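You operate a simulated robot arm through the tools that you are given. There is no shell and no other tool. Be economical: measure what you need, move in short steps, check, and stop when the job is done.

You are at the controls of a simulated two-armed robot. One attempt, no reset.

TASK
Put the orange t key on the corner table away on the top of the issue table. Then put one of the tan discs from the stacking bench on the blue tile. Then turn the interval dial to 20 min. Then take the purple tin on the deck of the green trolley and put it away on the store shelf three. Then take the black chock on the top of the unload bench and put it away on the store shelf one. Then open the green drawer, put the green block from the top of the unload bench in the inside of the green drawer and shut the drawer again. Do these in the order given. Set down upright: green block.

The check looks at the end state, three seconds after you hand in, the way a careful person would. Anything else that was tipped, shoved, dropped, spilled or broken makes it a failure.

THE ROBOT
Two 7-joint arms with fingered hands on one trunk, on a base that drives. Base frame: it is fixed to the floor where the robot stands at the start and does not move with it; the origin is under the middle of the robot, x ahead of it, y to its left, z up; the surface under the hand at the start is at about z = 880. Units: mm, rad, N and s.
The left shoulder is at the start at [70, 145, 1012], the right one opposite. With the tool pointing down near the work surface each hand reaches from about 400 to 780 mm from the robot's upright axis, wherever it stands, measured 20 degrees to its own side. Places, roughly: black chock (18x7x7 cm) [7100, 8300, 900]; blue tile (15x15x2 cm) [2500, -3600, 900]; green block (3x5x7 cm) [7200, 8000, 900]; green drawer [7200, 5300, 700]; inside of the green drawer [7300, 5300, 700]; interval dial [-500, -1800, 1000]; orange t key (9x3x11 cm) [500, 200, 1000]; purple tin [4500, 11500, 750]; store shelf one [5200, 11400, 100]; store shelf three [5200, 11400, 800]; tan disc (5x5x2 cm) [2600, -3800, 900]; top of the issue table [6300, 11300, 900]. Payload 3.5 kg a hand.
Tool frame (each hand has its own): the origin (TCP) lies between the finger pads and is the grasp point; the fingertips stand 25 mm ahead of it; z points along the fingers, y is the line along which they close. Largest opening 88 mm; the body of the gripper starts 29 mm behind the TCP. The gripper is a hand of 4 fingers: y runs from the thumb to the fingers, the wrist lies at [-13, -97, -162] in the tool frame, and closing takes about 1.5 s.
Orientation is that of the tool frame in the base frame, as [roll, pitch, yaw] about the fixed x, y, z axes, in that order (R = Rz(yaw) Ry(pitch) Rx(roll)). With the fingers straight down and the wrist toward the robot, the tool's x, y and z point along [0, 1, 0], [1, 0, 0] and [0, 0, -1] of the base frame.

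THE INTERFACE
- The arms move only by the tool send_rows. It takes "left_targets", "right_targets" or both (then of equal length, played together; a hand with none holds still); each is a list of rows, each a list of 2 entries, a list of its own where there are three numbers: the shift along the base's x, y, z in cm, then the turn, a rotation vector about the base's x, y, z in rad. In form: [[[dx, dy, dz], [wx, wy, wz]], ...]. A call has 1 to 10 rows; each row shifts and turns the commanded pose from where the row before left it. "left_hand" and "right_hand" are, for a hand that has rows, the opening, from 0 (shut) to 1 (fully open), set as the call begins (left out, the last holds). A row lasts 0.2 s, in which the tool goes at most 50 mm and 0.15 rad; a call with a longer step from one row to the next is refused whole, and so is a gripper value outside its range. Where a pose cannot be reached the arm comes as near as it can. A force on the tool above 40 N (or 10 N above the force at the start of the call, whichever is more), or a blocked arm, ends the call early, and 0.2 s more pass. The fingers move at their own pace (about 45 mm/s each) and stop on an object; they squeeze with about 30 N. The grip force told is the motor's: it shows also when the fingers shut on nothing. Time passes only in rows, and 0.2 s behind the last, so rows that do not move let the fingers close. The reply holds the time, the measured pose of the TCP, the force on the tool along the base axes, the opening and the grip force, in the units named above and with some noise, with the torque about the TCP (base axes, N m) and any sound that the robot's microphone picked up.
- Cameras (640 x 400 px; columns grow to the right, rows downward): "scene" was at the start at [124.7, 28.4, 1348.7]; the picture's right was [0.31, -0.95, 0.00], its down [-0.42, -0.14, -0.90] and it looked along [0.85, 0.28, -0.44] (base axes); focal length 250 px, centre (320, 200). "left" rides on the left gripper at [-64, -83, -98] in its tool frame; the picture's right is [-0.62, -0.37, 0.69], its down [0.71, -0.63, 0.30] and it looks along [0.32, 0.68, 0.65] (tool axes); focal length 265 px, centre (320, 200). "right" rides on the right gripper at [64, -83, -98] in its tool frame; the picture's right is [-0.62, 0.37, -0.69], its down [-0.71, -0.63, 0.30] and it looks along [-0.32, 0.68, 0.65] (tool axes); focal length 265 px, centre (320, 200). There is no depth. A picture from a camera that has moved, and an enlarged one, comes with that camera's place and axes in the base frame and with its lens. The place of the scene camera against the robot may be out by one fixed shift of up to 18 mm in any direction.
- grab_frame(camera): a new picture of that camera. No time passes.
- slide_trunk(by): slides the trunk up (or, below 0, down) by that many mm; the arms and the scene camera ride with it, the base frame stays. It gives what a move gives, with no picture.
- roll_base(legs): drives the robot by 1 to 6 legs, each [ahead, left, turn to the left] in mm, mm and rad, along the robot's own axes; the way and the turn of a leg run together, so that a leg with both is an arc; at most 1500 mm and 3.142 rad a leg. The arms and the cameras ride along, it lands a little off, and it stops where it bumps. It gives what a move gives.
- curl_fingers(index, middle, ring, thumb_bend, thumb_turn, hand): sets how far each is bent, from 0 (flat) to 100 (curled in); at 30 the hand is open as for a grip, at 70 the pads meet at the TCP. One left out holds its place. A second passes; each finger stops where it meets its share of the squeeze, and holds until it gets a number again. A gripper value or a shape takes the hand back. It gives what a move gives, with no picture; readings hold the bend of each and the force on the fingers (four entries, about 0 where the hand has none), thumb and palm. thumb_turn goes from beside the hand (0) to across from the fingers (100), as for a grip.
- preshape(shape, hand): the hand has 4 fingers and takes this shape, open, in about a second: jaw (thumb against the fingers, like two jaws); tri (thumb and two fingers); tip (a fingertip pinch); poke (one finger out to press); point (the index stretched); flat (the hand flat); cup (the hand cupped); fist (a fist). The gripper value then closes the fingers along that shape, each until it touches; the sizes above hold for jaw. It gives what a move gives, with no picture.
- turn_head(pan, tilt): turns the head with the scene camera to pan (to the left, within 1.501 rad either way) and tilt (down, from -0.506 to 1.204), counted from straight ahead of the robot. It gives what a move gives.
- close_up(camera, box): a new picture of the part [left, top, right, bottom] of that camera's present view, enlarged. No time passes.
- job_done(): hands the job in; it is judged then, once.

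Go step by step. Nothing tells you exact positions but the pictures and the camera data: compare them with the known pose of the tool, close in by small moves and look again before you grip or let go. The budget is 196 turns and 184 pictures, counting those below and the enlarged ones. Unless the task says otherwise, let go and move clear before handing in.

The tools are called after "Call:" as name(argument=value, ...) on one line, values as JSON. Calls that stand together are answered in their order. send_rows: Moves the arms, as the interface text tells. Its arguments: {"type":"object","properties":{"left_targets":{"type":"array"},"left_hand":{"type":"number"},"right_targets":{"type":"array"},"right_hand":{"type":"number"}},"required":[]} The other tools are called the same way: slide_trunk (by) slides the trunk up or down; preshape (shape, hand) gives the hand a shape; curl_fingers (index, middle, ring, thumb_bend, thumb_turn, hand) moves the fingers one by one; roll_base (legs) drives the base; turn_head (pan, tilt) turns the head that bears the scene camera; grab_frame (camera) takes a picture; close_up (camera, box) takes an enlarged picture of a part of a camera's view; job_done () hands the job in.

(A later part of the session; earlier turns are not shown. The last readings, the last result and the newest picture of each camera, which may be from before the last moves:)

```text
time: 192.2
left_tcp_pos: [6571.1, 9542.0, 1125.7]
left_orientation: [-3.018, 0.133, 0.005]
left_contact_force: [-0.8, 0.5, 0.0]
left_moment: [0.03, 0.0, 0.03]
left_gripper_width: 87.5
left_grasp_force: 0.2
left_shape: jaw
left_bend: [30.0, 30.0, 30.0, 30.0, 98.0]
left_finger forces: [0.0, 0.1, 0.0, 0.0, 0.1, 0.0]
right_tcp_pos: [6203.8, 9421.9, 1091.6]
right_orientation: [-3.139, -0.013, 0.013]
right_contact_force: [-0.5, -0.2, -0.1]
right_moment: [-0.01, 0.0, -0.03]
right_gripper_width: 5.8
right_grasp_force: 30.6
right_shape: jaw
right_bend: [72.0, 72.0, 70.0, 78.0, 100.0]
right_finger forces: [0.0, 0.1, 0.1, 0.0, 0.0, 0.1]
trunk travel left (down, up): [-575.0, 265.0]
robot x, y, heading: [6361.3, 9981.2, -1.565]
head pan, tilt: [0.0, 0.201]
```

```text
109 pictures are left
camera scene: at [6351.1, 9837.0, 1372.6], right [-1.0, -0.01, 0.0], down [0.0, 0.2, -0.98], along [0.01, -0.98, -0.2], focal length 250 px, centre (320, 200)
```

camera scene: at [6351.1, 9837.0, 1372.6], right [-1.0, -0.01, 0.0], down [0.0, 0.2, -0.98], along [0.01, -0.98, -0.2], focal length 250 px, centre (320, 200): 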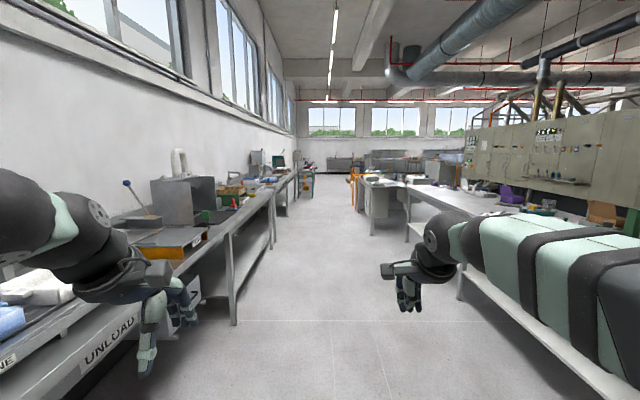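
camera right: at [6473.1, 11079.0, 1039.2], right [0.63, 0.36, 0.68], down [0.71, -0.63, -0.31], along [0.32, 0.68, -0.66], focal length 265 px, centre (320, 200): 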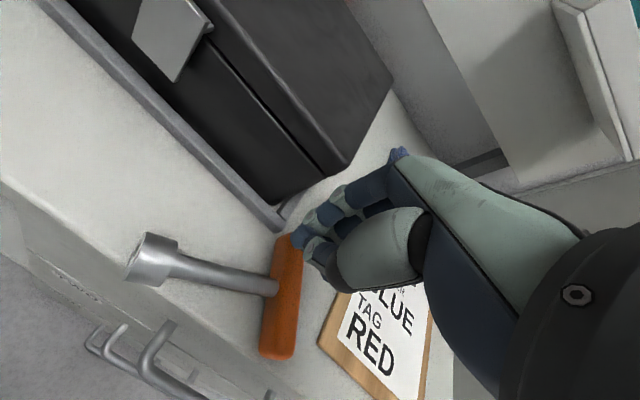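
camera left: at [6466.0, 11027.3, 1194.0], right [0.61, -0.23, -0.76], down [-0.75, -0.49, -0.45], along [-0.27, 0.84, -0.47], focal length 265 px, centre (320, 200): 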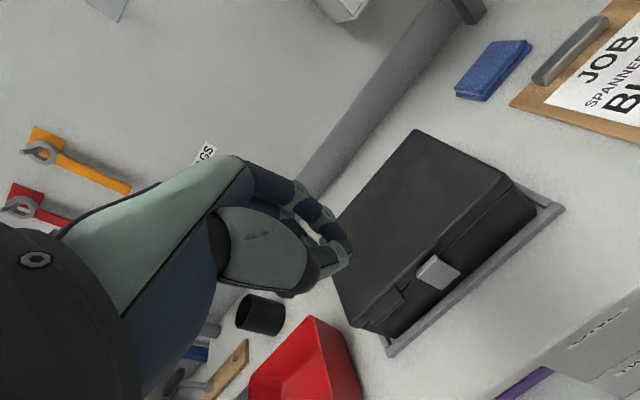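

Call:
close_up(camera="scene", box=[250, 130, 450, 255])

```text
3.20 times, centred on (350, 192) of scene
camera zoom: at [6351.1, 9837.0, 1372.6], right [-1.0, -0.01, 0.0], down [0.0, 0.2, -0.98], along [0.01, -0.98, -0.2], focal length 798 px, centre (224, 224)
```

zoom: 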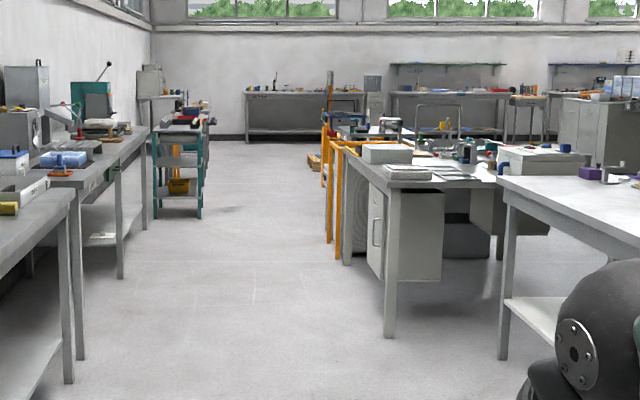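

The aisle runs south at x≈6100. I'll drive down it.

Call:
roll_base(legs=[[1450, -240, 0], [1500, 0, 0], [1500, 0, 0], [1000, 0, 0]])

Call:
grab_frame(camera="scene")

```text
time: 218.2
left_tcp_pos: [6360.9, 4115.0, 1124.5]
left_orientation: [-3.019, 0.134, 0.011]
left_contact_force: [0.7, 0.0, -0.3]
left_moment: [0.02, -0.01, 0.02]
left_gripper_width: 87.7
left_grasp_force: 0.1
left_shape: jaw
left_bend: [30.0, 30.0, 30.0, 30.0, 98.0]
left_finger forces: [0.0, 0.0, 0.1, 0.0, 0.0, 0.0]
right_tcp_pos: [5995.4, 3996.2, 1091.8]
right_orientation: [-3.139, -0.016, 0.015]
right_contact_force: [1.0, 0.4, 0.6]
right_moment: [0.02, -0.02, 0.0]
right_gripper_width: 5.6
right_grasp_force: 29.8
right_shape: jaw
right_bend: [72.0, 72.0, 70.0, 78.0, 100.0]
right_finger forces: [0.0, 0.0, 0.0, 0.1, 0.0, 0.0]
trunk travel left (down, up): [-575.0, 265.0]
robot x, y, heading: [6156.0, 4556.2, -1.561]
head pan, tilt: [0.0, 0.201]
```

```text
107 pictures are left
camera scene: at [6141.1, 4409.8, 1372.7], right [-1.0, -0.01, 0.0], down [0.0, 0.2, -0.98], along [0.01, -0.98, -0.2], focal length 250 px, centre (320, 200)
```

scene: 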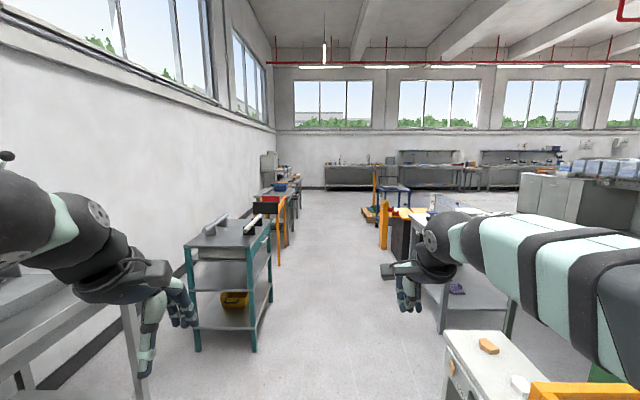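

Call:
roll_base(legs=[[600, 60, -0.01], [1500, 0, 0], [1500, 0, 0], [1300, 0, 0]])

Call:
turn_head(pan=-0.7, tilt=0.2)

Call:
grab_frame(camera="scene")

```text
time: 241.9
left_tcp_pos: [6377.9, -797.1, 1125.8]
left_orientation: [-3.018, 0.133, -0.024]
left_contact_force: [-1.0, 0.7, -1.0]
left_moment: [0.04, -0.03, -0.01]
left_gripper_width: 87.6
left_grasp_force: 0.0
left_shape: jaw
left_bend: [30.0, 30.0, 30.0, 30.0, 98.0]
left_finger forces: [0.1, 0.0, 0.0, 0.0, 0.1, 0.1]
right_tcp_pos: [6008.9, -905.9, 1091.6]
right_orientation: [-3.139, -0.017, -0.021]
right_contact_force: [0.2, -0.1, 0.0]
right_moment: [0.01, -0.02, 0.0]
right_gripper_width: 5.8
right_grasp_force: 30.0
right_shape: jaw
right_bend: [72.0, 72.0, 70.0, 78.0, 100.0]
right_finger forces: [0.0, 0.1, 0.0, 0.0, 0.0, 0.0]
trunk travel left (down, up): [-575.0, 265.0]
robot x, y, heading: [6186.7, -357.0, -1.6]
head pan, tilt: [0.0, 0.201]
```

```text
time: 242.9
left_tcp_pos: [6379.7, -796.5, 1126.0]
left_orientation: [-3.02, 0.133, -0.023]
left_contact_force: [-0.6, 0.2, 0.1]
left_moment: [0.05, -0.01, 0.02]
left_gripper_width: 87.7
left_grasp_force: 0.1
left_shape: jaw
left_bend: [30.0, 30.0, 30.0, 30.0, 98.0]
left_finger forces: [0.0, 0.0, 0.1, 0.1, 0.0, 0.0]
right_tcp_pos: [6009.6, -905.2, 1092.0]
right_orientation: [-3.14, -0.015, -0.02]
right_contact_force: [-0.2, 0.6, -0.8]
right_moment: [-0.03, -0.01, 0.0]
right_gripper_width: 5.7
right_grasp_force: 30.0
right_shape: jaw
right_bend: [72.0, 72.0, 70.0, 78.0, 100.0]
right_finger forces: [0.0, 0.1, 0.1, 0.0, 0.1, 0.0]
trunk travel left (down, up): [-575.0, 265.0]
robot x, y, heading: [6184.4, -351.9, -1.597]
head pan, tilt: [-0.7, 0.201]
```

```text
106 pictures are left
camera scene: at [6109.3, -472.6, 1372.7], right [-0.75, 0.66, 0.0], down [0.13, 0.15, -0.98], along [-0.65, -0.73, -0.2], focal length 250 px, centre (320, 200)
```

scene: 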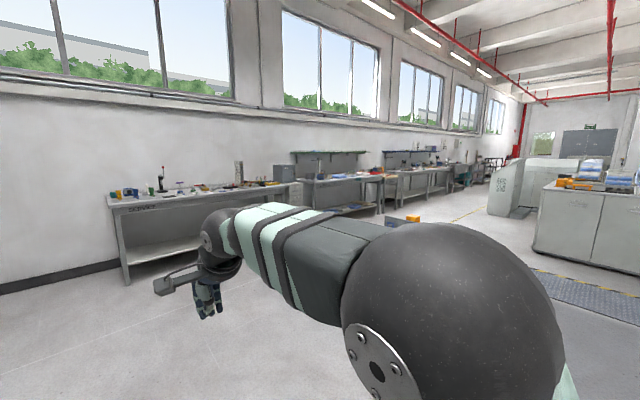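

Call:
roll_base(legs=[[1400, 0, 0.03], [550, 0, 0], [0, 0, -1.57], [1500, 0, 0], [500, 0, 0]])

Call:
turn_head(pan=0.4, tilt=0.3)

Call:
grab_frame(camera="scene")

```text
time: 266.1
left_tcp_pos: [3737.8, -2559.7, 1125.4]
left_orientation: [-3.017, 0.134, -1.544]
left_contact_force: [0.0, -0.4, 0.0]
left_moment: [0.0, 0.01, -0.05]
left_gripper_width: 87.7
left_grasp_force: 0.0
left_shape: jaw
left_bend: [30.0, 30.0, 30.0, 30.0, 98.0]
left_finger forces: [0.0, 0.0, 0.1, 0.1, 0.0, 0.0]
right_tcp_pos: [3610.7, -2196.2, 1091.3]
right_orientation: [3.14, -0.015, -1.54]
right_contact_force: [0.2, -0.2, -0.2]
right_moment: [0.03, -0.02, -0.01]
right_gripper_width: 5.5
right_grasp_force: 30.2
right_shape: jaw
right_bend: [72.0, 72.0, 70.0, 78.0, 100.0]
right_finger forces: [0.0, 0.0, 0.0, 0.0, 0.1, 0.0]
trunk travel left (down, up): [-575.0, 265.0]
robot x, y, heading: [4170.0, -2343.5, -3.12]
head pan, tilt: [-0.7, 0.201]
```

```text
time: 267.4
left_tcp_pos: [3738.1, -2560.0, 1125.3]
left_orientation: [-3.017, 0.133, -1.543]
left_contact_force: [-0.6, 0.3, -1.0]
left_moment: [-0.03, -0.03, -0.02]
left_gripper_width: 87.8
left_grasp_force: 0.0
left_shape: jaw
left_bend: [30.0, 30.0, 30.0, 30.0, 98.0]
left_finger forces: [0.0, 0.1, 0.1, 0.1, 0.1, 0.0]
right_tcp_pos: [3611.7, -2197.7, 1092.0]
right_orientation: [-3.141, -0.014, -1.54]
right_contact_force: [-0.2, 0.8, 0.1]
right_moment: [-0.01, 0.02, -0.05]
right_gripper_width: 5.7
right_grasp_force: 29.8
right_shape: jaw
right_bend: [72.0, 72.0, 70.0, 78.0, 100.0]
right_finger forces: [0.1, 0.0, 0.0, 0.0, 0.1, 0.1]
trunk travel left (down, up): [-575.0, 265.0]
robot x, y, heading: [4172.1, -2344.9, -3.118]
head pan, tilt: [0.4, 0.3]
```

```text
105 pictures are left
camera scene: at [4024.0, -2383.5, 1363.4], right [-0.41, 0.91, 0.0], down [0.27, 0.12, -0.96], along [-0.87, -0.39, -0.3], focal length 250 px, centre (320, 200)
```

scene: 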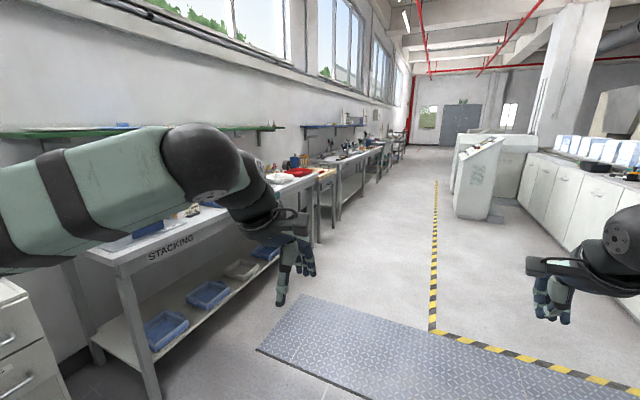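

Call:
roll_base(legs=[[1490, 0, 0], [0, 250, 0], [0, 0, 1.55]])

Call:
turn_head(pan=0, tilt=0.55)

Call:
grab_frame(camera="scene")

```text
time: 280.0
left_tcp_pos: [2910.1, -3070.8, 1126.3]
left_orientation: [-3.017, 0.132, 0.029]
left_contact_force: [0.4, 0.9, 0.2]
left_moment: [0.01, 0.0, 0.0]
left_gripper_width: 87.7
left_grasp_force: 0.0
left_shape: jaw
left_bend: [30.0, 30.0, 30.0, 30.0, 98.0]
left_finger forces: [0.0, 0.0, 0.0, 0.0, 0.0, 0.1]
right_tcp_pos: [2547.2, -3198.6, 1092.1]
right_orientation: [-3.14, -0.015, 0.033]
right_contact_force: [1.4, -0.8, 0.0]
right_moment: [0.01, 0.01, 0.03]
right_gripper_width: 5.7
right_grasp_force: 29.7
right_shape: jaw
right_bend: [72.0, 72.0, 70.0, 78.0, 100.0]
right_finger forces: [0.0, 0.1, 0.0, 0.1, 0.0, 0.0]
trunk travel left (down, up): [-575.0, 265.0]
robot x, y, heading: [2690.4, -2632.3, -1.544]
head pan, tilt: [0.4, 0.3]
```

```text
time: 280.9
left_tcp_pos: [2912.0, -3070.8, 1125.7]
left_orientation: [-3.02, 0.133, 0.029]
left_contact_force: [0.0, -0.4, 0.0]
left_moment: [0.0, 0.02, -0.01]
left_gripper_width: 87.6
left_grasp_force: 0.0
left_shape: jaw
left_bend: [30.0, 30.0, 30.0, 30.0, 98.0]
left_finger forces: [0.1, 0.0, 0.0, 0.0, 0.0, 0.0]
right_tcp_pos: [2548.6, -3198.1, 1091.5]
right_orientation: [3.141, -0.015, 0.034]
right_contact_force: [0.0, 0.2, 0.5]
right_moment: [0.01, 0.03, -0.03]
right_gripper_width: 5.8
right_grasp_force: 30.2
right_shape: jaw
right_bend: [72.0, 72.0, 70.0, 78.0, 100.0]
right_finger forces: [0.0, 0.1, 0.0, 0.0, 0.0, 0.0]
trunk travel left (down, up): [-575.0, 265.0]
robot x, y, heading: [2694.5, -2637.0, -1.543]
head pan, tilt: [0.0, 0.55]
```

```text
104 pictures are left
camera scene: at [2684.9, -2776.8, 1340.5], right [-1.0, -0.03, 0.0], down [-0.01, 0.52, -0.85], along [0.02, -0.85, -0.52], focal length 250 px, centre (320, 200)
```

scene: 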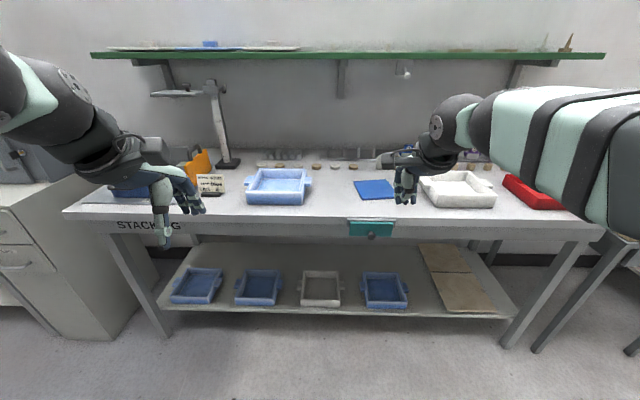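

Call:
close_up(camera="scene", box=[220, 135, 430, 266])

Call:
close_up(camera="scene", box=[80, 130, 250, 236])

```text
3.05 times, centred on (325, 200) of scene
camera zoom: at [2684.9, -2776.8, 1340.5], right [-1.0, -0.03, 0.0], down [-0.01, 0.52, -0.85], along [0.02, -0.85, -0.52], focal length 760 px, centre (305, 198)
```

zoom: 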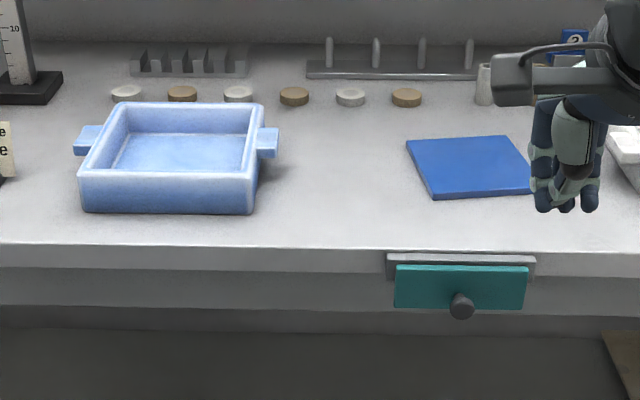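

```text
3.76 times, centred on (165, 183) of scene
camera zoom: at [2684.9, -2776.8, 1340.5], right [-1.0, -0.03, 0.0], down [-0.01, 0.52, -0.85], along [0.02, -0.85, -0.52], focal length 939 px, centre (904, 264)
```

zoom: 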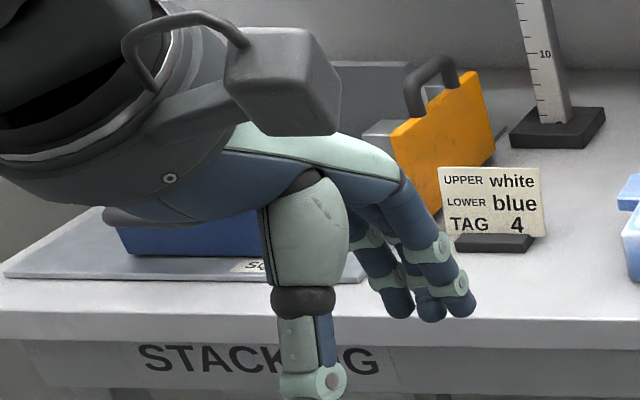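

The tan discs stand at the back; the rightmost is at about (2562, -3817), and the blue tile is at about (2500, -3617). I'll approach with the right hand.

Call:
roll_base(legs=[[470, 5, -0.02]])

Call:
send_rows(right_targets=[[[0, -4, -2], [0, 0, 0]], [[0, -4, -2], [0, 0, 0]], [[0, -4, -2], [0, 0, 0]], [[0, 0, -4], [0, 0, 0]], [[0, 0, 0], [0, 0, 0]]], right_hand=1)

Call:
grab_frame(camera="right")

Call:
grab_frame(camera="scene")

```text
time: 283.7
left_tcp_pos: [2916.1, -3546.5, 1126.7]
left_orientation: [-3.018, 0.134, 0.011]
left_contact_force: [0.6, -0.9, -0.5]
left_moment: [0.01, 0.0, 0.01]
left_gripper_width: 87.8
left_grasp_force: 0.1
left_shape: jaw
left_bend: [30.0, 30.0, 30.0, 30.0, 98.0]
left_finger forces: [0.0, 0.0, 0.0, 0.1, 0.0, 0.1]
right_tcp_pos: [2551.4, -3666.9, 1092.5]
right_orientation: [3.142, -0.015, 0.016]
right_contact_force: [0.0, -0.9, 0.4]
right_moment: [-0.01, -0.01, 0.02]
right_gripper_width: 5.7
right_grasp_force: 29.9
right_shape: jaw
right_bend: [72.0, 72.0, 70.0, 78.0, 100.0]
right_finger forces: [0.1, 0.1, 0.0, 0.0, 0.0, 0.0]
trunk travel left (down, up): [-575.0, 265.0]
robot x, y, heading: [2706.0, -3110.6, -1.56]
head pan, tilt: [0.0, 0.55]
```

```text
time: 284.9
left_tcp_pos: [2917.5, -3546.5, 1126.0]
left_orientation: [-3.019, 0.134, 0.011]
left_contact_force: [0.2, -0.5, -0.4]
left_moment: [0.0, 0.04, 0.04]
left_gripper_width: 88.0
left_grasp_force: 0.1
left_shape: jaw
left_bend: [30.0, 30.0, 30.0, 30.0, 98.0]
left_finger forces: [0.0, 0.0, 0.0, 0.1, 0.1, 0.0]
right_tcp_pos: [2550.4, -3786.0, 992.8]
right_orientation: [3.141, -0.017, 0.017]
right_contact_force: [0.4, 0.0, 0.4]
right_moment: [0.01, -0.05, -0.02]
right_gripper_width: 88.0
right_grasp_force: 0.1
right_shape: jaw
right_bend: [30.0, 30.0, 30.0, 30.0, 98.0]
right_finger forces: [0.1, 0.0, 0.0, 0.0, 0.1, 0.0]
trunk travel left (down, up): [-575.0, 265.0]
robot x, y, heading: [2703.8, -3111.7, -1.561]
head pan, tilt: [0.0, 0.55]
```

```text
101 pictures are left
camera right: at [2610.8, -3702.4, 1090.8], right [-0.62, -0.38, 0.68], down [-0.72, 0.62, -0.31], along [-0.3, -0.69, -0.66], focal length 265 px, centre (320, 200)
```

right: 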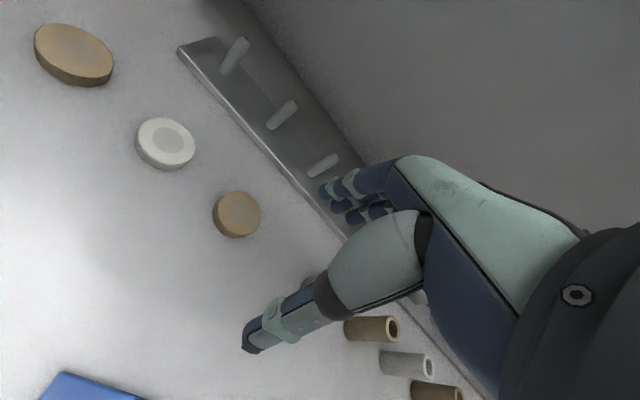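

```text
100 pictures are left
camera scene: at [2696.0, -3249.0, 1340.5], right [-1.0, -0.01, 0.0], down [-0.01, 0.52, -0.85], along [0.01, -0.85, -0.52], focal length 250 px, centre (320, 200)
```

scene: 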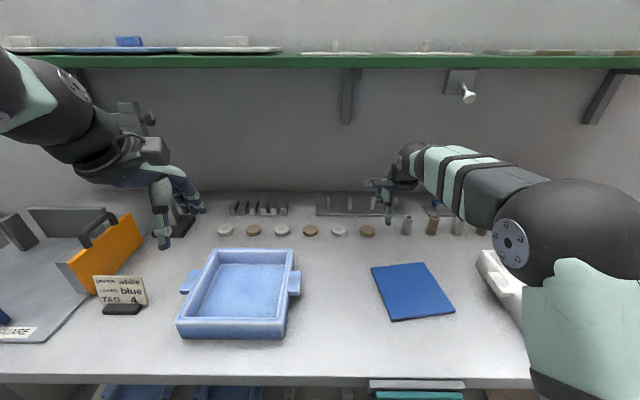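

Call:
send_rows(right_targets=[[[1.3, -2.6, 0], [0, 0, 0]], [[1.3, -2.6, 0], [0, 0, 0]], [[0, 0, -3], [0, 0, 0]], [[0, 0, -3], [0, 0, 0]], [[0, 0, 0], [0, 0, 0]]])

Call:
grab_frame(camera="right")

```text
time: 286.1
left_tcp_pos: [2916.4, -3546.1, 1126.9]
left_orientation: [-3.018, 0.135, 0.011]
left_contact_force: [-0.1, -0.4, 0.7]
left_moment: [0.02, -0.02, -0.01]
left_gripper_width: 88.0
left_grasp_force: 0.1
left_shape: jaw
left_bend: [30.0, 30.0, 30.0, 30.0, 98.0]
left_finger forces: [0.0, 0.0, 0.1, 0.0, 0.0, 0.0]
right_tcp_pos: [2576.8, -3839.7, 931.1]
right_orientation: [-3.141, -0.014, 0.015]
right_contact_force: [1.2, -0.4, -0.3]
right_moment: [0.0, -0.04, 0.0]
right_gripper_width: 87.5
right_grasp_force: 0.0
right_shape: jaw
right_bend: [30.0, 30.0, 30.0, 30.0, 98.0]
right_finger forces: [0.1, 0.0, 0.0, 0.1, 0.1, 0.1]
trunk travel left (down, up): [-575.0, 265.0]
robot x, y, heading: [2705.7, -3109.3, -1.566]
head pan, tilt: [0.0, 0.55]
```

```text
99 pictures are left
camera right: at [2638.6, -3755.9, 1030.9], right [-0.62, -0.38, 0.68], down [-0.72, 0.62, -0.31], along [-0.3, -0.69, -0.66], focal length 265 px, centre (320, 200)
```

right: 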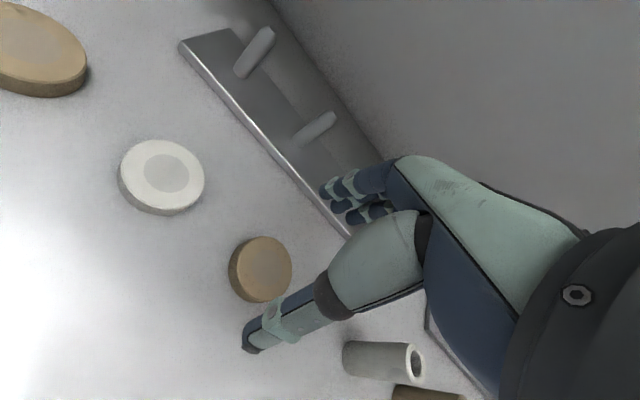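

Call:
send_rows(right_targets=[[[0, 0, -2.5], [0, 0, 0]], [[0, 0, -1.6], [0, 0, 0]], [[0, 0, -1], [0, 0, 0]], [[0, 0, 0], [0, 0, 0]]])

Call:
grab_frame(camera="right")

```text
time: 287.1
left_tcp_pos: [2917.3, -3544.9, 1126.6]
left_orientation: [-3.022, 0.134, 0.011]
left_contact_force: [-0.2, -0.1, 0.2]
left_moment: [0.0, 0.04, -0.03]
left_gripper_width: 87.6
left_grasp_force: 0.0
left_shape: jaw
left_bend: [30.0, 30.0, 30.0, 30.0, 98.0]
left_finger forces: [0.0, 0.1, 0.0, 0.0, 0.0, 0.0]
right_tcp_pos: [2577.6, -3839.0, 884.8]
right_orientation: [3.135, -0.012, 0.016]
right_contact_force: [-0.1, 1.1, 9.6]
right_moment: [-0.46, 0.09, -0.04]
right_gripper_width: 86.9
right_grasp_force: 0.0
right_shape: jaw
right_bend: [30.0, 30.0, 30.0, 30.0, 98.0]
right_finger forces: [0.1, 9.3, 0.0, 0.1, 0.0, 0.0]
trunk travel left (down, up): [-575.0, 265.0]
robot x, y, heading: [2706.9, -3108.1, -1.56]
head pan, tilt: [0.0, 0.55]
```

```text
98 pictures are left
camera right: at [2639.0, -3754.9, 982.9], right [-0.62, -0.37, 0.69], down [-0.72, 0.62, -0.32], along [-0.3, -0.69, -0.65], focal length 265 px, centre (320, 200)
```

right: 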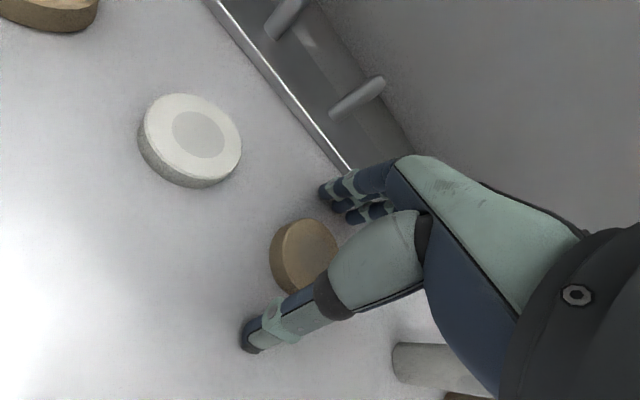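

Call:
send_rows(right_targets=[[[0, 0, 0.3], [0, 0, 0]], [[0, 0, 0], [0, 0, 0]], [[0, 0, 0], [0, 0, 0]], [[0, 0, 0], [0, 0, 0]], [[0, 0, 0], [0, 0, 0]], [[0, 0, 0], [0, 0, 0]], [[0, 0, 0], [0, 0, 0]], [[0, 0, 0], [0, 0, 0]]], right_hand=0)

Call:
grab_frame(camera="right")

```text
time: 288.9
left_tcp_pos: [2916.1, -3545.8, 1125.5]
left_orientation: [-3.017, 0.133, 0.011]
left_contact_force: [-0.6, -0.2, 0.6]
left_moment: [0.01, 0.0, 0.02]
left_gripper_width: 87.5
left_grasp_force: 0.1
left_shape: jaw
left_bend: [30.0, 30.0, 30.0, 30.0, 98.0]
left_finger forces: [0.1, 0.0, 0.0, 0.0, 0.1, 0.1]
right_tcp_pos: [2577.3, -3838.5, 884.2]
right_orientation: [3.141, -0.013, 0.016]
right_contact_force: [-1.1, -3.0, 8.9]
right_moment: [-0.34, -0.01, -0.07]
right_gripper_width: 37.5
right_grasp_force: 30.4
right_shape: jaw
right_bend: [74.0, 43.0, 47.0, 75.0, 100.0]
right_finger forces: [21.7, 8.1, 4.4, 0.1, 25.0, 0.1]
trunk travel left (down, up): [-575.0, 265.0]
robot x, y, heading: [2709.8, -3108.5, -1.561]
head pan, tilt: [0.0, 0.55]
```

```text
97 pictures are left
camera right: at [2639.2, -3754.8, 984.4], right [-0.62, -0.38, 0.68], down [-0.72, 0.62, -0.32], along [-0.3, -0.69, -0.66], focal length 265 px, centre (320, 200)
```

right: 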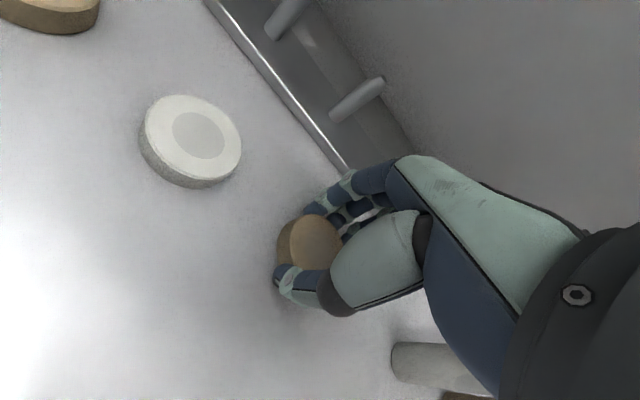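

Call:
send_rows(right_targets=[[[0, 0, 1], [0, 0, 0]], [[0, 0, 3], [0, 0, 0]], [[0, 0, 4], [0, 0, 0]]])

Call:
grab_frame(camera="right")

Call:
grab_frame(camera="scene")

```text
time: 289.7
left_tcp_pos: [2915.4, -3546.9, 1127.3]
left_orientation: [-3.018, 0.134, 0.011]
left_contact_force: [0.5, -0.3, 0.3]
left_moment: [0.0, 0.02, 0.02]
left_gripper_width: 87.6
left_grasp_force: 0.2
left_shape: jaw
left_bend: [30.0, 30.0, 30.0, 30.0, 98.0]
left_finger forces: [0.0, 0.1, 0.0, 0.0, 0.0, 0.1]
right_tcp_pos: [2578.6, -3839.2, 962.7]
right_orientation: [-3.14, -0.012, 0.016]
right_contact_force: [-0.2, 0.5, 0.2]
right_moment: [0.02, -0.02, 0.0]
right_gripper_width: 37.3
right_grasp_force: 30.1
right_shape: jaw
right_bend: [74.0, 43.0, 48.0, 75.0, 100.0]
right_finger forces: [14.9, 7.1, 4.3, 0.0, 26.2, 0.1]
trunk travel left (down, up): [-575.0, 265.0]
robot x, y, heading: [2709.8, -3109.9, -1.567]
head pan, tilt: [0.0, 0.55]
```

```text
96 pictures are left
camera right: at [2640.0, -3755.4, 1062.6], right [-0.62, -0.38, 0.68], down [-0.72, 0.62, -0.31], along [-0.3, -0.69, -0.66], focal length 265 px, centre (320, 200)
```

right: 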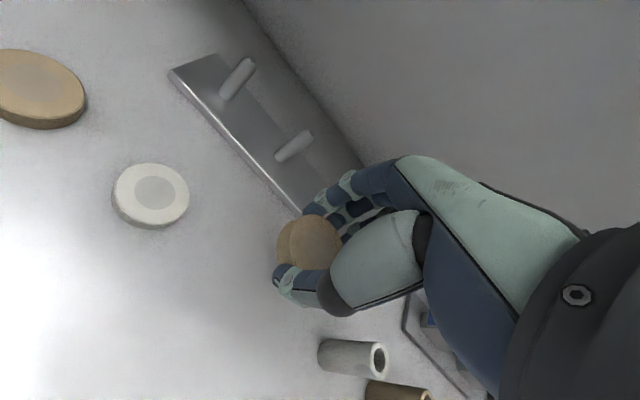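

```text
95 pictures are left
camera scene: at [2696.1, -3249.1, 1340.4], right [-1.0, -0.01, 0.0], down [-0.01, 0.52, -0.85], along [0.01, -0.85, -0.52], focal length 250 px, centre (320, 200)
```

scene: 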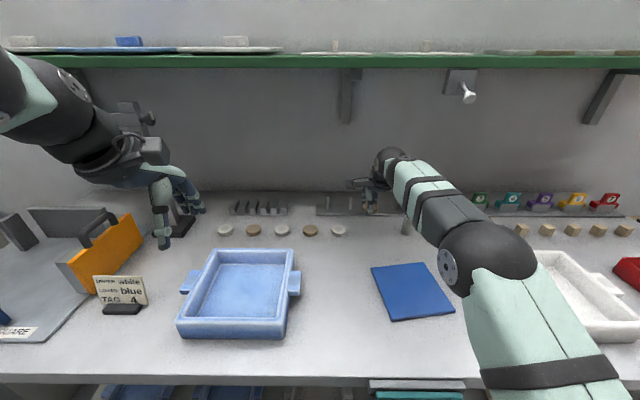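

The disc is held. The tile centre is at about (2506, -3621). I'll back the base a little and bring the disc over the tile.

Call:
send_rows(right_targets=[[[0, 0, 4], [0, 0, 0]]])

Call:
roll_base(legs=[[-150, 0, 0]])

Call:
send_rows(right_targets=[[[-3.5, 3.3, -1], [0, 0, 0]], [[-3.5, 3.3, -1], [0, 0, 0]], [[0, 0, -3], [0, 0, 0]], [[0, 0, 0], [0, 0, 0]]])

Call:
grab_frame(camera="right")

Call:
grab_frame(camera="scene")

```text
time: 290.1
left_tcp_pos: [2917.6, -3546.1, 1126.9]
left_orientation: [-3.019, 0.134, 0.01]
left_contact_force: [0.6, 0.2, 0.5]
left_moment: [-0.03, 0.02, 0.0]
left_gripper_width: 87.8
left_grasp_force: 0.0
left_shape: jaw
left_bend: [30.0, 30.0, 30.0, 30.0, 98.0]
left_finger forces: [0.0, 0.1, 0.0, 0.0, 0.0, 0.0]
right_tcp_pos: [2577.1, -3836.0, 1005.8]
right_orientation: [-3.139, -0.013, 0.016]
right_contact_force: [0.2, -0.2, -0.7]
right_moment: [-0.02, 0.01, 0.01]
right_gripper_width: 37.0
right_grasp_force: 30.8
right_shape: jaw
right_bend: [74.0, 43.0, 48.0, 75.0, 100.0]
right_finger forces: [14.9, 7.1, 4.3, 0.0, 26.0, 0.1]
trunk travel left (down, up): [-575.0, 265.0]
robot x, y, heading: [2706.1, -3110.1, -1.564]
head pan, tilt: [0.0, 0.55]
```

```text
time: 291.5
left_tcp_pos: [2916.0, -3399.0, 1124.6]
left_orientation: [-3.017, 0.134, 0.014]
left_contact_force: [0.9, -0.6, -0.4]
left_moment: [-0.01, 0.01, 0.05]
left_gripper_width: 87.7
left_grasp_force: 0.1
left_shape: jaw
left_bend: [30.0, 30.0, 30.0, 30.0, 98.0]
left_finger forces: [0.0, 0.0, 0.0, 0.0, 0.0, 0.0]
right_tcp_pos: [2579.3, -3689.6, 1004.5]
right_orientation: [-3.14, -0.014, 0.019]
right_contact_force: [0.2, -0.9, -0.7]
right_moment: [0.02, 0.01, 0.01]
right_gripper_width: 37.2
right_grasp_force: 30.3
right_shape: jaw
right_bend: [74.0, 43.0, 48.0, 75.0, 100.0]
right_finger forces: [14.7, 7.2, 4.4, 0.1, 26.1, 0.0]
trunk travel left (down, up): [-575.0, 265.0]
robot x, y, heading: [2707.1, -2958.5, -1.558]
head pan, tilt: [0.0, 0.55]
```

```text
time: 292.5
left_tcp_pos: [2916.4, -3396.6, 1125.9]
left_orientation: [-3.019, 0.133, 0.016]
left_contact_force: [0.1, -0.7, 0.4]
left_moment: [-0.01, -0.04, -0.01]
left_gripper_width: 87.7
left_grasp_force: 0.0
left_shape: jaw
left_bend: [30.0, 30.0, 30.0, 30.0, 98.0]
left_finger forces: [0.0, 0.0, 0.1, 0.0, 0.1, 0.0]
right_tcp_pos: [2508.1, -3625.2, 954.3]
right_orientation: [3.141, -0.015, 0.02]
right_contact_force: [0.0, 1.0, -0.3]
right_moment: [-0.05, -0.01, 0.0]
right_gripper_width: 36.8
right_grasp_force: 30.9
right_shape: jaw
right_bend: [74.0, 43.0, 48.0, 75.0, 100.0]
right_finger forces: [14.9, 7.0, 4.7, 0.0, 25.6, 0.0]
trunk travel left (down, up): [-575.0, 265.0]
robot x, y, heading: [2706.5, -2957.2, -1.562]
head pan, tilt: [0.0, 0.55]
```

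```text
94 pictures are left
camera right: at [2569.4, -3540.1, 1053.7], right [-0.62, -0.38, 0.68], down [-0.72, 0.62, -0.32], along [-0.3, -0.69, -0.66], focal length 265 px, centre (320, 200)
```

right: 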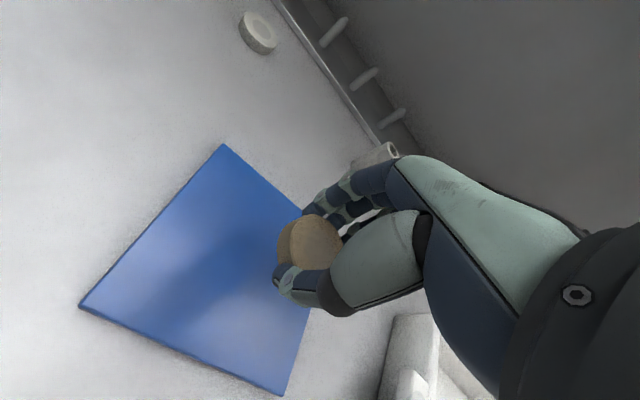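

```text
93 pictures are left
camera scene: at [2694.4, -3099.6, 1340.6], right [-1.0, -0.01, 0.0], down [-0.01, 0.52, -0.85], along [0.01, -0.85, -0.52], focal length 250 px, centre (320, 200)
```

scene: 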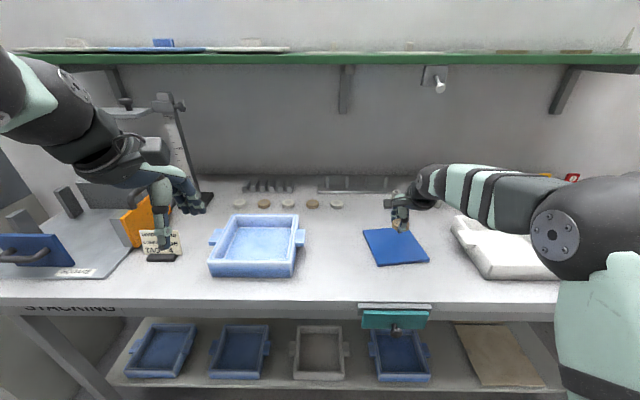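

The disc is over the tile centre. I'll lower it.

Call:
send_rows(right_targets=[[[0.2, 0, -2.5], [0, 0, 0]], [[0, 0, -1.5], [0, 0, 0]], [[0, 0, -0.4], [0, 0, 0]], [[0, 0, -0.3], [0, 0, 0]], [[0, 0, -0.3], [0, 0, 0]]])

Call:
grab_frame(camera="right")

```text
time: 293.7
left_tcp_pos: [2916.9, -3398.4, 1126.4]
left_orientation: [-3.017, 0.133, 0.016]
left_contact_force: [0.1, 0.0, -0.2]
left_moment: [0.0, -0.02, 0.05]
left_gripper_width: 87.9
left_grasp_force: 0.1
left_shape: jaw
left_bend: [30.0, 30.0, 30.0, 30.0, 98.0]
left_finger forces: [0.0, 0.0, 0.0, 0.0, 0.0, 0.0]
right_tcp_pos: [2511.4, -3624.7, 904.7]
right_orientation: [-3.14, -0.014, 0.019]
right_contact_force: [0.3, 0.1, -0.6]
right_moment: [0.03, 0.03, -0.04]
right_gripper_width: 36.7
right_grasp_force: 30.1
right_shape: jaw
right_bend: [74.0, 43.0, 48.0, 75.0, 100.0]
right_finger forces: [14.9, 7.0, 4.9, 0.0, 25.4, 0.0]
trunk travel left (down, up): [-575.0, 265.0]
robot x, y, heading: [2701.8, -2962.5, -1.562]
head pan, tilt: [0.0, 0.55]
```

```text
92 pictures are left
camera right: at [2572.2, -3540.5, 1002.5], right [-0.62, -0.38, 0.68], down [-0.72, 0.62, -0.31], along [-0.3, -0.69, -0.66], focal length 265 px, centre (320, 200)
```

right: 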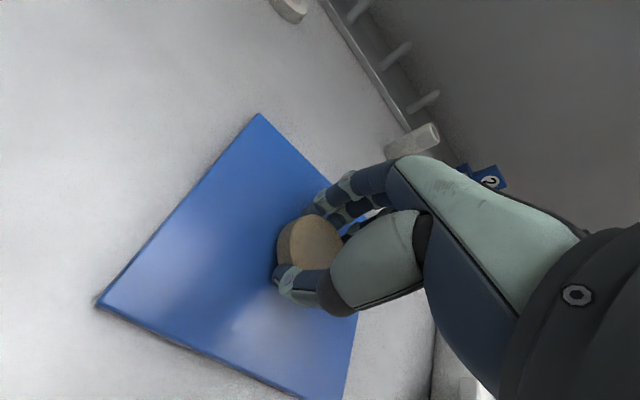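

Call:
send_rows(right_targets=[[[0, 0, -0.3], [0, 0, 0]], [[0, 0, -0.3], [0, 0, 0]], [[0, 0, -0.3], [0, 0, 0]]])

```text
time: 294.5
left_tcp_pos: [2916.7, -3396.3, 1125.5]
left_orientation: [-3.018, 0.132, 0.015]
left_contact_force: [0.3, -1.2, 0.5]
left_moment: [0.02, 0.0, -0.02]
left_gripper_width: 87.7
left_grasp_force: 0.0
left_shape: jaw
left_bend: [30.0, 30.0, 30.0, 30.0, 98.0]
left_finger forces: [0.0, 0.1, 0.0, 0.0, 0.0, 0.1]
right_tcp_pos: [2509.8, -3623.6, 897.0]
right_orientation: [3.139, -0.016, 0.018]
right_contact_force: [-0.4, 0.1, 3.9]
right_moment: [-0.11, -0.05, 0.01]
right_gripper_width: 36.2
right_grasp_force: 30.0
right_shape: jaw
right_bend: [74.0, 43.0, 48.0, 75.0, 100.0]
right_finger forces: [19.7, 7.3, 4.8, 0.0, 25.7, 0.0]
trunk travel left (down, up): [-575.0, 265.0]
robot x, y, heading: [2704.5, -2963.1, -1.562]
head pan, tilt: [0.0, 0.55]
```

Contact felt. I'll open and rise.

Call:
send_rows(right_targets=[[[0, 0, 0.1], [0, 0, 0]], [[0, 0, 0], [0, 0, 0]], [[0, 0, 0], [0, 0, 0]], [[0, 0, 0], [0, 0, 0]], [[0, 0, 0], [0, 0, 0]], [[0, 0, 0], [0, 0, 0]], [[0, 0, 0], [0, 0, 0]]], right_hand=1)

Call:
send_rows(right_targets=[[[0, 0, 2], [0, 0, 0]], [[0, 0, 4], [0, 0, 0]], [[0, 0, 4], [0, 0, 0]], [[0, 0, 4], [0, 0, 0]], [[0, 0, 4], [0, 0, 0]]])

Call:
grab_frame(camera="right")

```text
time: 296.1
left_tcp_pos: [2917.0, -3397.5, 1126.0]
left_orientation: [-3.019, 0.134, 0.015]
left_contact_force: [0.0, 0.0, 0.7]
left_moment: [-0.01, -0.03, -0.01]
left_gripper_width: 87.7
left_grasp_force: 0.0
left_shape: jaw
left_bend: [30.0, 30.0, 30.0, 30.0, 98.0]
left_finger forces: [0.0, 0.0, 0.0, 0.0, 0.1, 0.0]
right_tcp_pos: [2510.7, -3624.5, 896.9]
right_orientation: [-3.141, -0.013, 0.02]
right_contact_force: [-0.3, 0.4, 0.6]
right_moment: [-0.05, 0.02, 0.01]
right_gripper_width: 87.2
right_grasp_force: 0.1
right_shape: jaw
right_bend: [30.0, 30.0, 30.0, 30.0, 98.0]
right_finger forces: [0.1, 1.6, 0.0, 0.0, 0.1, 0.0]
trunk travel left (down, up): [-575.0, 265.0]
robot x, y, heading: [2702.2, -2960.7, -1.558]
head pan, tilt: [0.0, 0.55]
```

```text
time: 297.3
left_tcp_pos: [2916.1, -3397.0, 1126.2]
left_orientation: [-3.016, 0.133, 0.014]
left_contact_force: [0.7, -0.1, 0.0]
left_moment: [-0.01, 0.02, -0.02]
left_gripper_width: 87.8
left_grasp_force: 0.1
left_shape: jaw
left_bend: [30.0, 30.0, 30.0, 30.0, 98.0]
left_finger forces: [0.0, 0.0, 0.1, 0.1, 0.0, 0.0]
right_tcp_pos: [2509.7, -3623.9, 1080.4]
right_orientation: [-3.139, -0.014, 0.021]
right_contact_force: [-1.0, 0.3, 0.0]
right_moment: [-0.02, 0.02, -0.02]
right_gripper_width: 87.7
right_grasp_force: 0.0
right_shape: jaw
right_bend: [30.0, 30.0, 30.0, 30.0, 98.0]
right_finger forces: [0.0, 0.1, 0.1, 0.1, 0.1, 0.0]
trunk travel left (down, up): [-575.0, 265.0]
robot x, y, heading: [2703.0, -2961.5, -1.561]
head pan, tilt: [0.0, 0.55]
```

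```text
91 pictures are left
camera right: at [2570.9, -3539.4, 1178.3], right [-0.62, -0.38, 0.68], down [-0.72, 0.62, -0.31], along [-0.3, -0.69, -0.66], focal length 265 px, centre (320, 200)
```

right: 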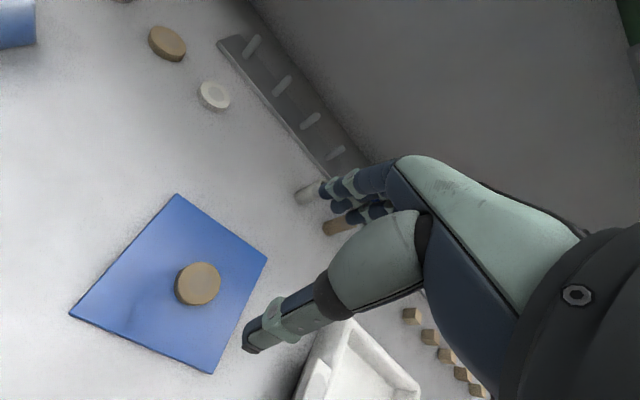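

The disc is on the tile. Next is the interval dial; I'll back off and head west.

Call:
roll_base(legs=[[-450, 0, 0], [0, 0, -1.58], [1400, 0, 0]])

Call:
turn_head(pan=-0.3, tilt=0.25)

Call:
grab_frame(camera="scene")

```text
time: 310.4
left_tcp_pos: [856.6, -2753.6, 1125.7]
left_orientation: [-3.019, 0.133, -1.549]
left_contact_force: [-0.5, -1.3, 0.6]
left_moment: [0.02, -0.01, 0.0]
left_gripper_width: 87.6
left_grasp_force: 0.0
left_shape: jaw
left_bend: [30.0, 30.0, 30.0, 30.0, 98.0]
left_finger forces: [0.1, 0.0, 0.0, 0.1, 0.1, 0.0]
right_tcp_pos: [627.0, -2347.6, 1078.2]
right_orientation: [-3.138, -0.013, -1.545]
right_contact_force: [-0.8, -0.1, 0.3]
right_moment: [-0.02, -0.01, -0.01]
right_gripper_width: 87.5
right_grasp_force: 0.0
right_shape: jaw
right_bend: [30.0, 30.0, 30.0, 30.0, 98.0]
right_finger forces: [0.0, 0.0, 0.0, 0.1, 0.0, 0.1]
trunk travel left (down, up): [-575.0, 265.0]
robot x, y, heading: [1291.5, -2537.4, -3.124]
head pan, tilt: [0.0, 0.55]
```

```text
time: 311.2
left_tcp_pos: [857.1, -2753.4, 1125.5]
left_orientation: [-3.016, 0.133, -1.549]
left_contact_force: [0.7, -0.3, 0.0]
left_moment: [0.01, 0.0, 0.04]
left_gripper_width: 87.5
left_grasp_force: 0.1
left_shape: jaw
left_bend: [30.0, 30.0, 30.0, 30.0, 98.0]
left_finger forces: [0.1, 0.0, 0.0, 0.0, 0.0, 0.0]
right_tcp_pos: [628.0, -2347.6, 1078.7]
right_orientation: [-3.139, -0.013, -1.545]
right_contact_force: [0.0, -1.1, 1.5]
right_moment: [0.01, -0.02, 0.01]
right_gripper_width: 87.9
right_grasp_force: 0.1
right_shape: jaw
right_bend: [30.0, 30.0, 30.0, 30.0, 98.0]
right_finger forces: [0.0, 0.1, 0.0, 0.1, 0.0, 0.0]
trunk travel left (down, up): [-575.0, 265.0]
robot x, y, heading: [1293.2, -2537.3, -3.119]
head pan, tilt: [-0.3, 0.25]
```

```text
90 pictures are left
camera scene: at [1140.0, -2514.6, 1368.1], right [0.28, 0.96, 0.0], down [0.24, -0.07, -0.97], along [-0.93, 0.27, -0.25], focal length 250 px, centre (320, 200)
```

scene: 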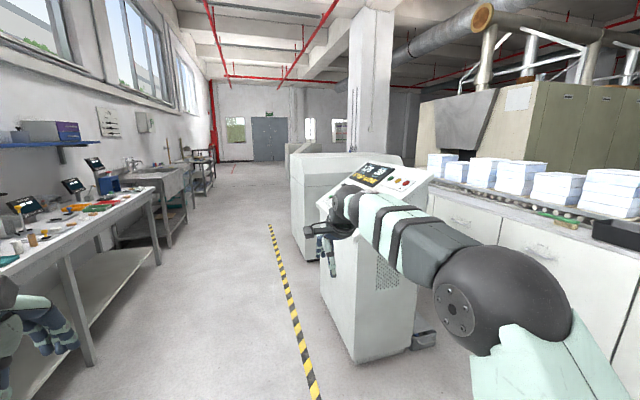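

The console's panel faces south. I'll go to about (-450, -2750) and turn to face it.

Call:
roll_base(legs=[[1000, 220, 0], [750, 0, 0], [0, 0, -1.58]])

Call:
turn_head(pan=0, tilt=0.35)

Call:
grab_frame(camera="scene")

```text
time: 324.1
left_tcp_pos: [-699.1, -2355.0, 1126.8]
left_orientation: [-3.018, 0.135, -3.1]
left_contact_force: [0.5, -0.4, 0.3]
left_moment: [0.0, 0.01, 0.01]
left_gripper_width: 87.6
left_grasp_force: 0.0
left_shape: jaw
left_bend: [30.0, 30.0, 30.0, 30.0, 98.0]
left_finger forces: [0.0, 0.0, 0.1, 0.0, 0.1, 0.1]
right_tcp_pos: [-297.4, -2116.2, 1078.6]
right_orientation: [-3.138, -0.013, -3.097]
right_contact_force: [0.4, -0.9, -1.0]
right_moment: [-0.02, -0.02, -0.03]
right_gripper_width: 87.5
right_grasp_force: 0.1
right_shape: jaw
right_bend: [30.0, 30.0, 30.0, 30.0, 98.0]
right_finger forces: [0.1, 0.0, 0.1, 0.0, 0.0, 0.0]
trunk travel left (down, up): [-575.0, 265.0]
robot x, y, heading: [-476.5, -2789.1, 1.61]
head pan, tilt: [-0.3, 0.25]
```

```text
time: 324.9
left_tcp_pos: [-700.5, -2354.5, 1125.9]
left_orientation: [-3.02, 0.133, -3.1]
left_contact_force: [0.6, -0.8, 0.5]
left_moment: [-0.01, 0.0, -0.03]
left_gripper_width: 87.7
left_grasp_force: 0.0
left_shape: jaw
left_bend: [30.0, 30.0, 30.0, 30.0, 98.0]
left_finger forces: [0.0, 0.0, 0.0, 0.0, 0.0, 0.0]
right_tcp_pos: [-298.6, -2116.9, 1078.5]
right_orientation: [-3.139, -0.014, -3.096]
right_contact_force: [0.9, 0.4, 0.7]
right_moment: [0.0, 0.02, 0.01]
right_gripper_width: 87.8
right_grasp_force: 0.0
right_shape: jaw
right_bend: [30.0, 30.0, 30.0, 30.0, 98.0]
right_finger forces: [0.1, 0.0, 0.0, 0.0, 0.0, 0.0]
trunk travel left (down, up): [-575.0, 265.0]
robot x, y, heading: [-476.1, -2783.3, 1.61]
head pan, tilt: [0.0, 0.351]
```

```text
89 pictures are left
camera scene: at [-495.6, -2643.0, 1358.7], right [1.0, 0.04, 0.0], down [0.01, -0.34, -0.94], along [-0.04, 0.94, -0.34], focal length 250 px, centre (320, 200)
```

scene: 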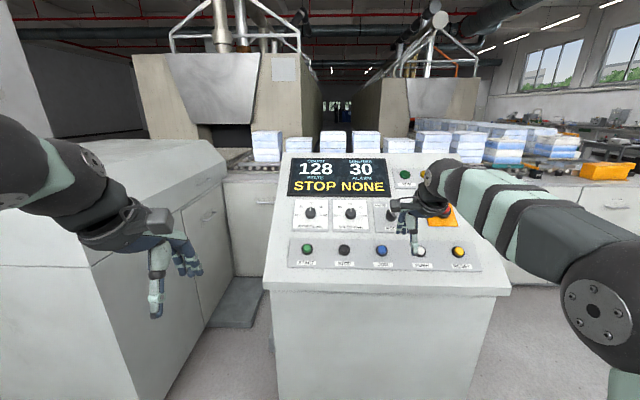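

Call:
close_up(camera="scene", box=[260, 140, 500, 290])

```text
2.67 times, centred on (380, 215) of scene
camera zoom: at [-495.6, -2643.0, 1358.7], right [1.0, 0.04, 0.0], down [0.01, -0.34, -0.94], along [-0.04, 0.94, -0.34], focal length 665 px, centre (160, 160)
```

zoom: 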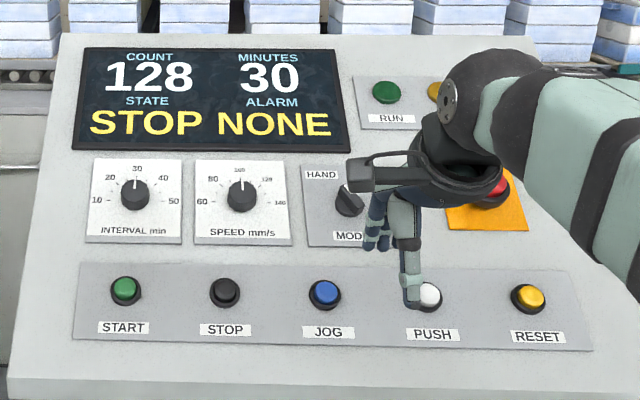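

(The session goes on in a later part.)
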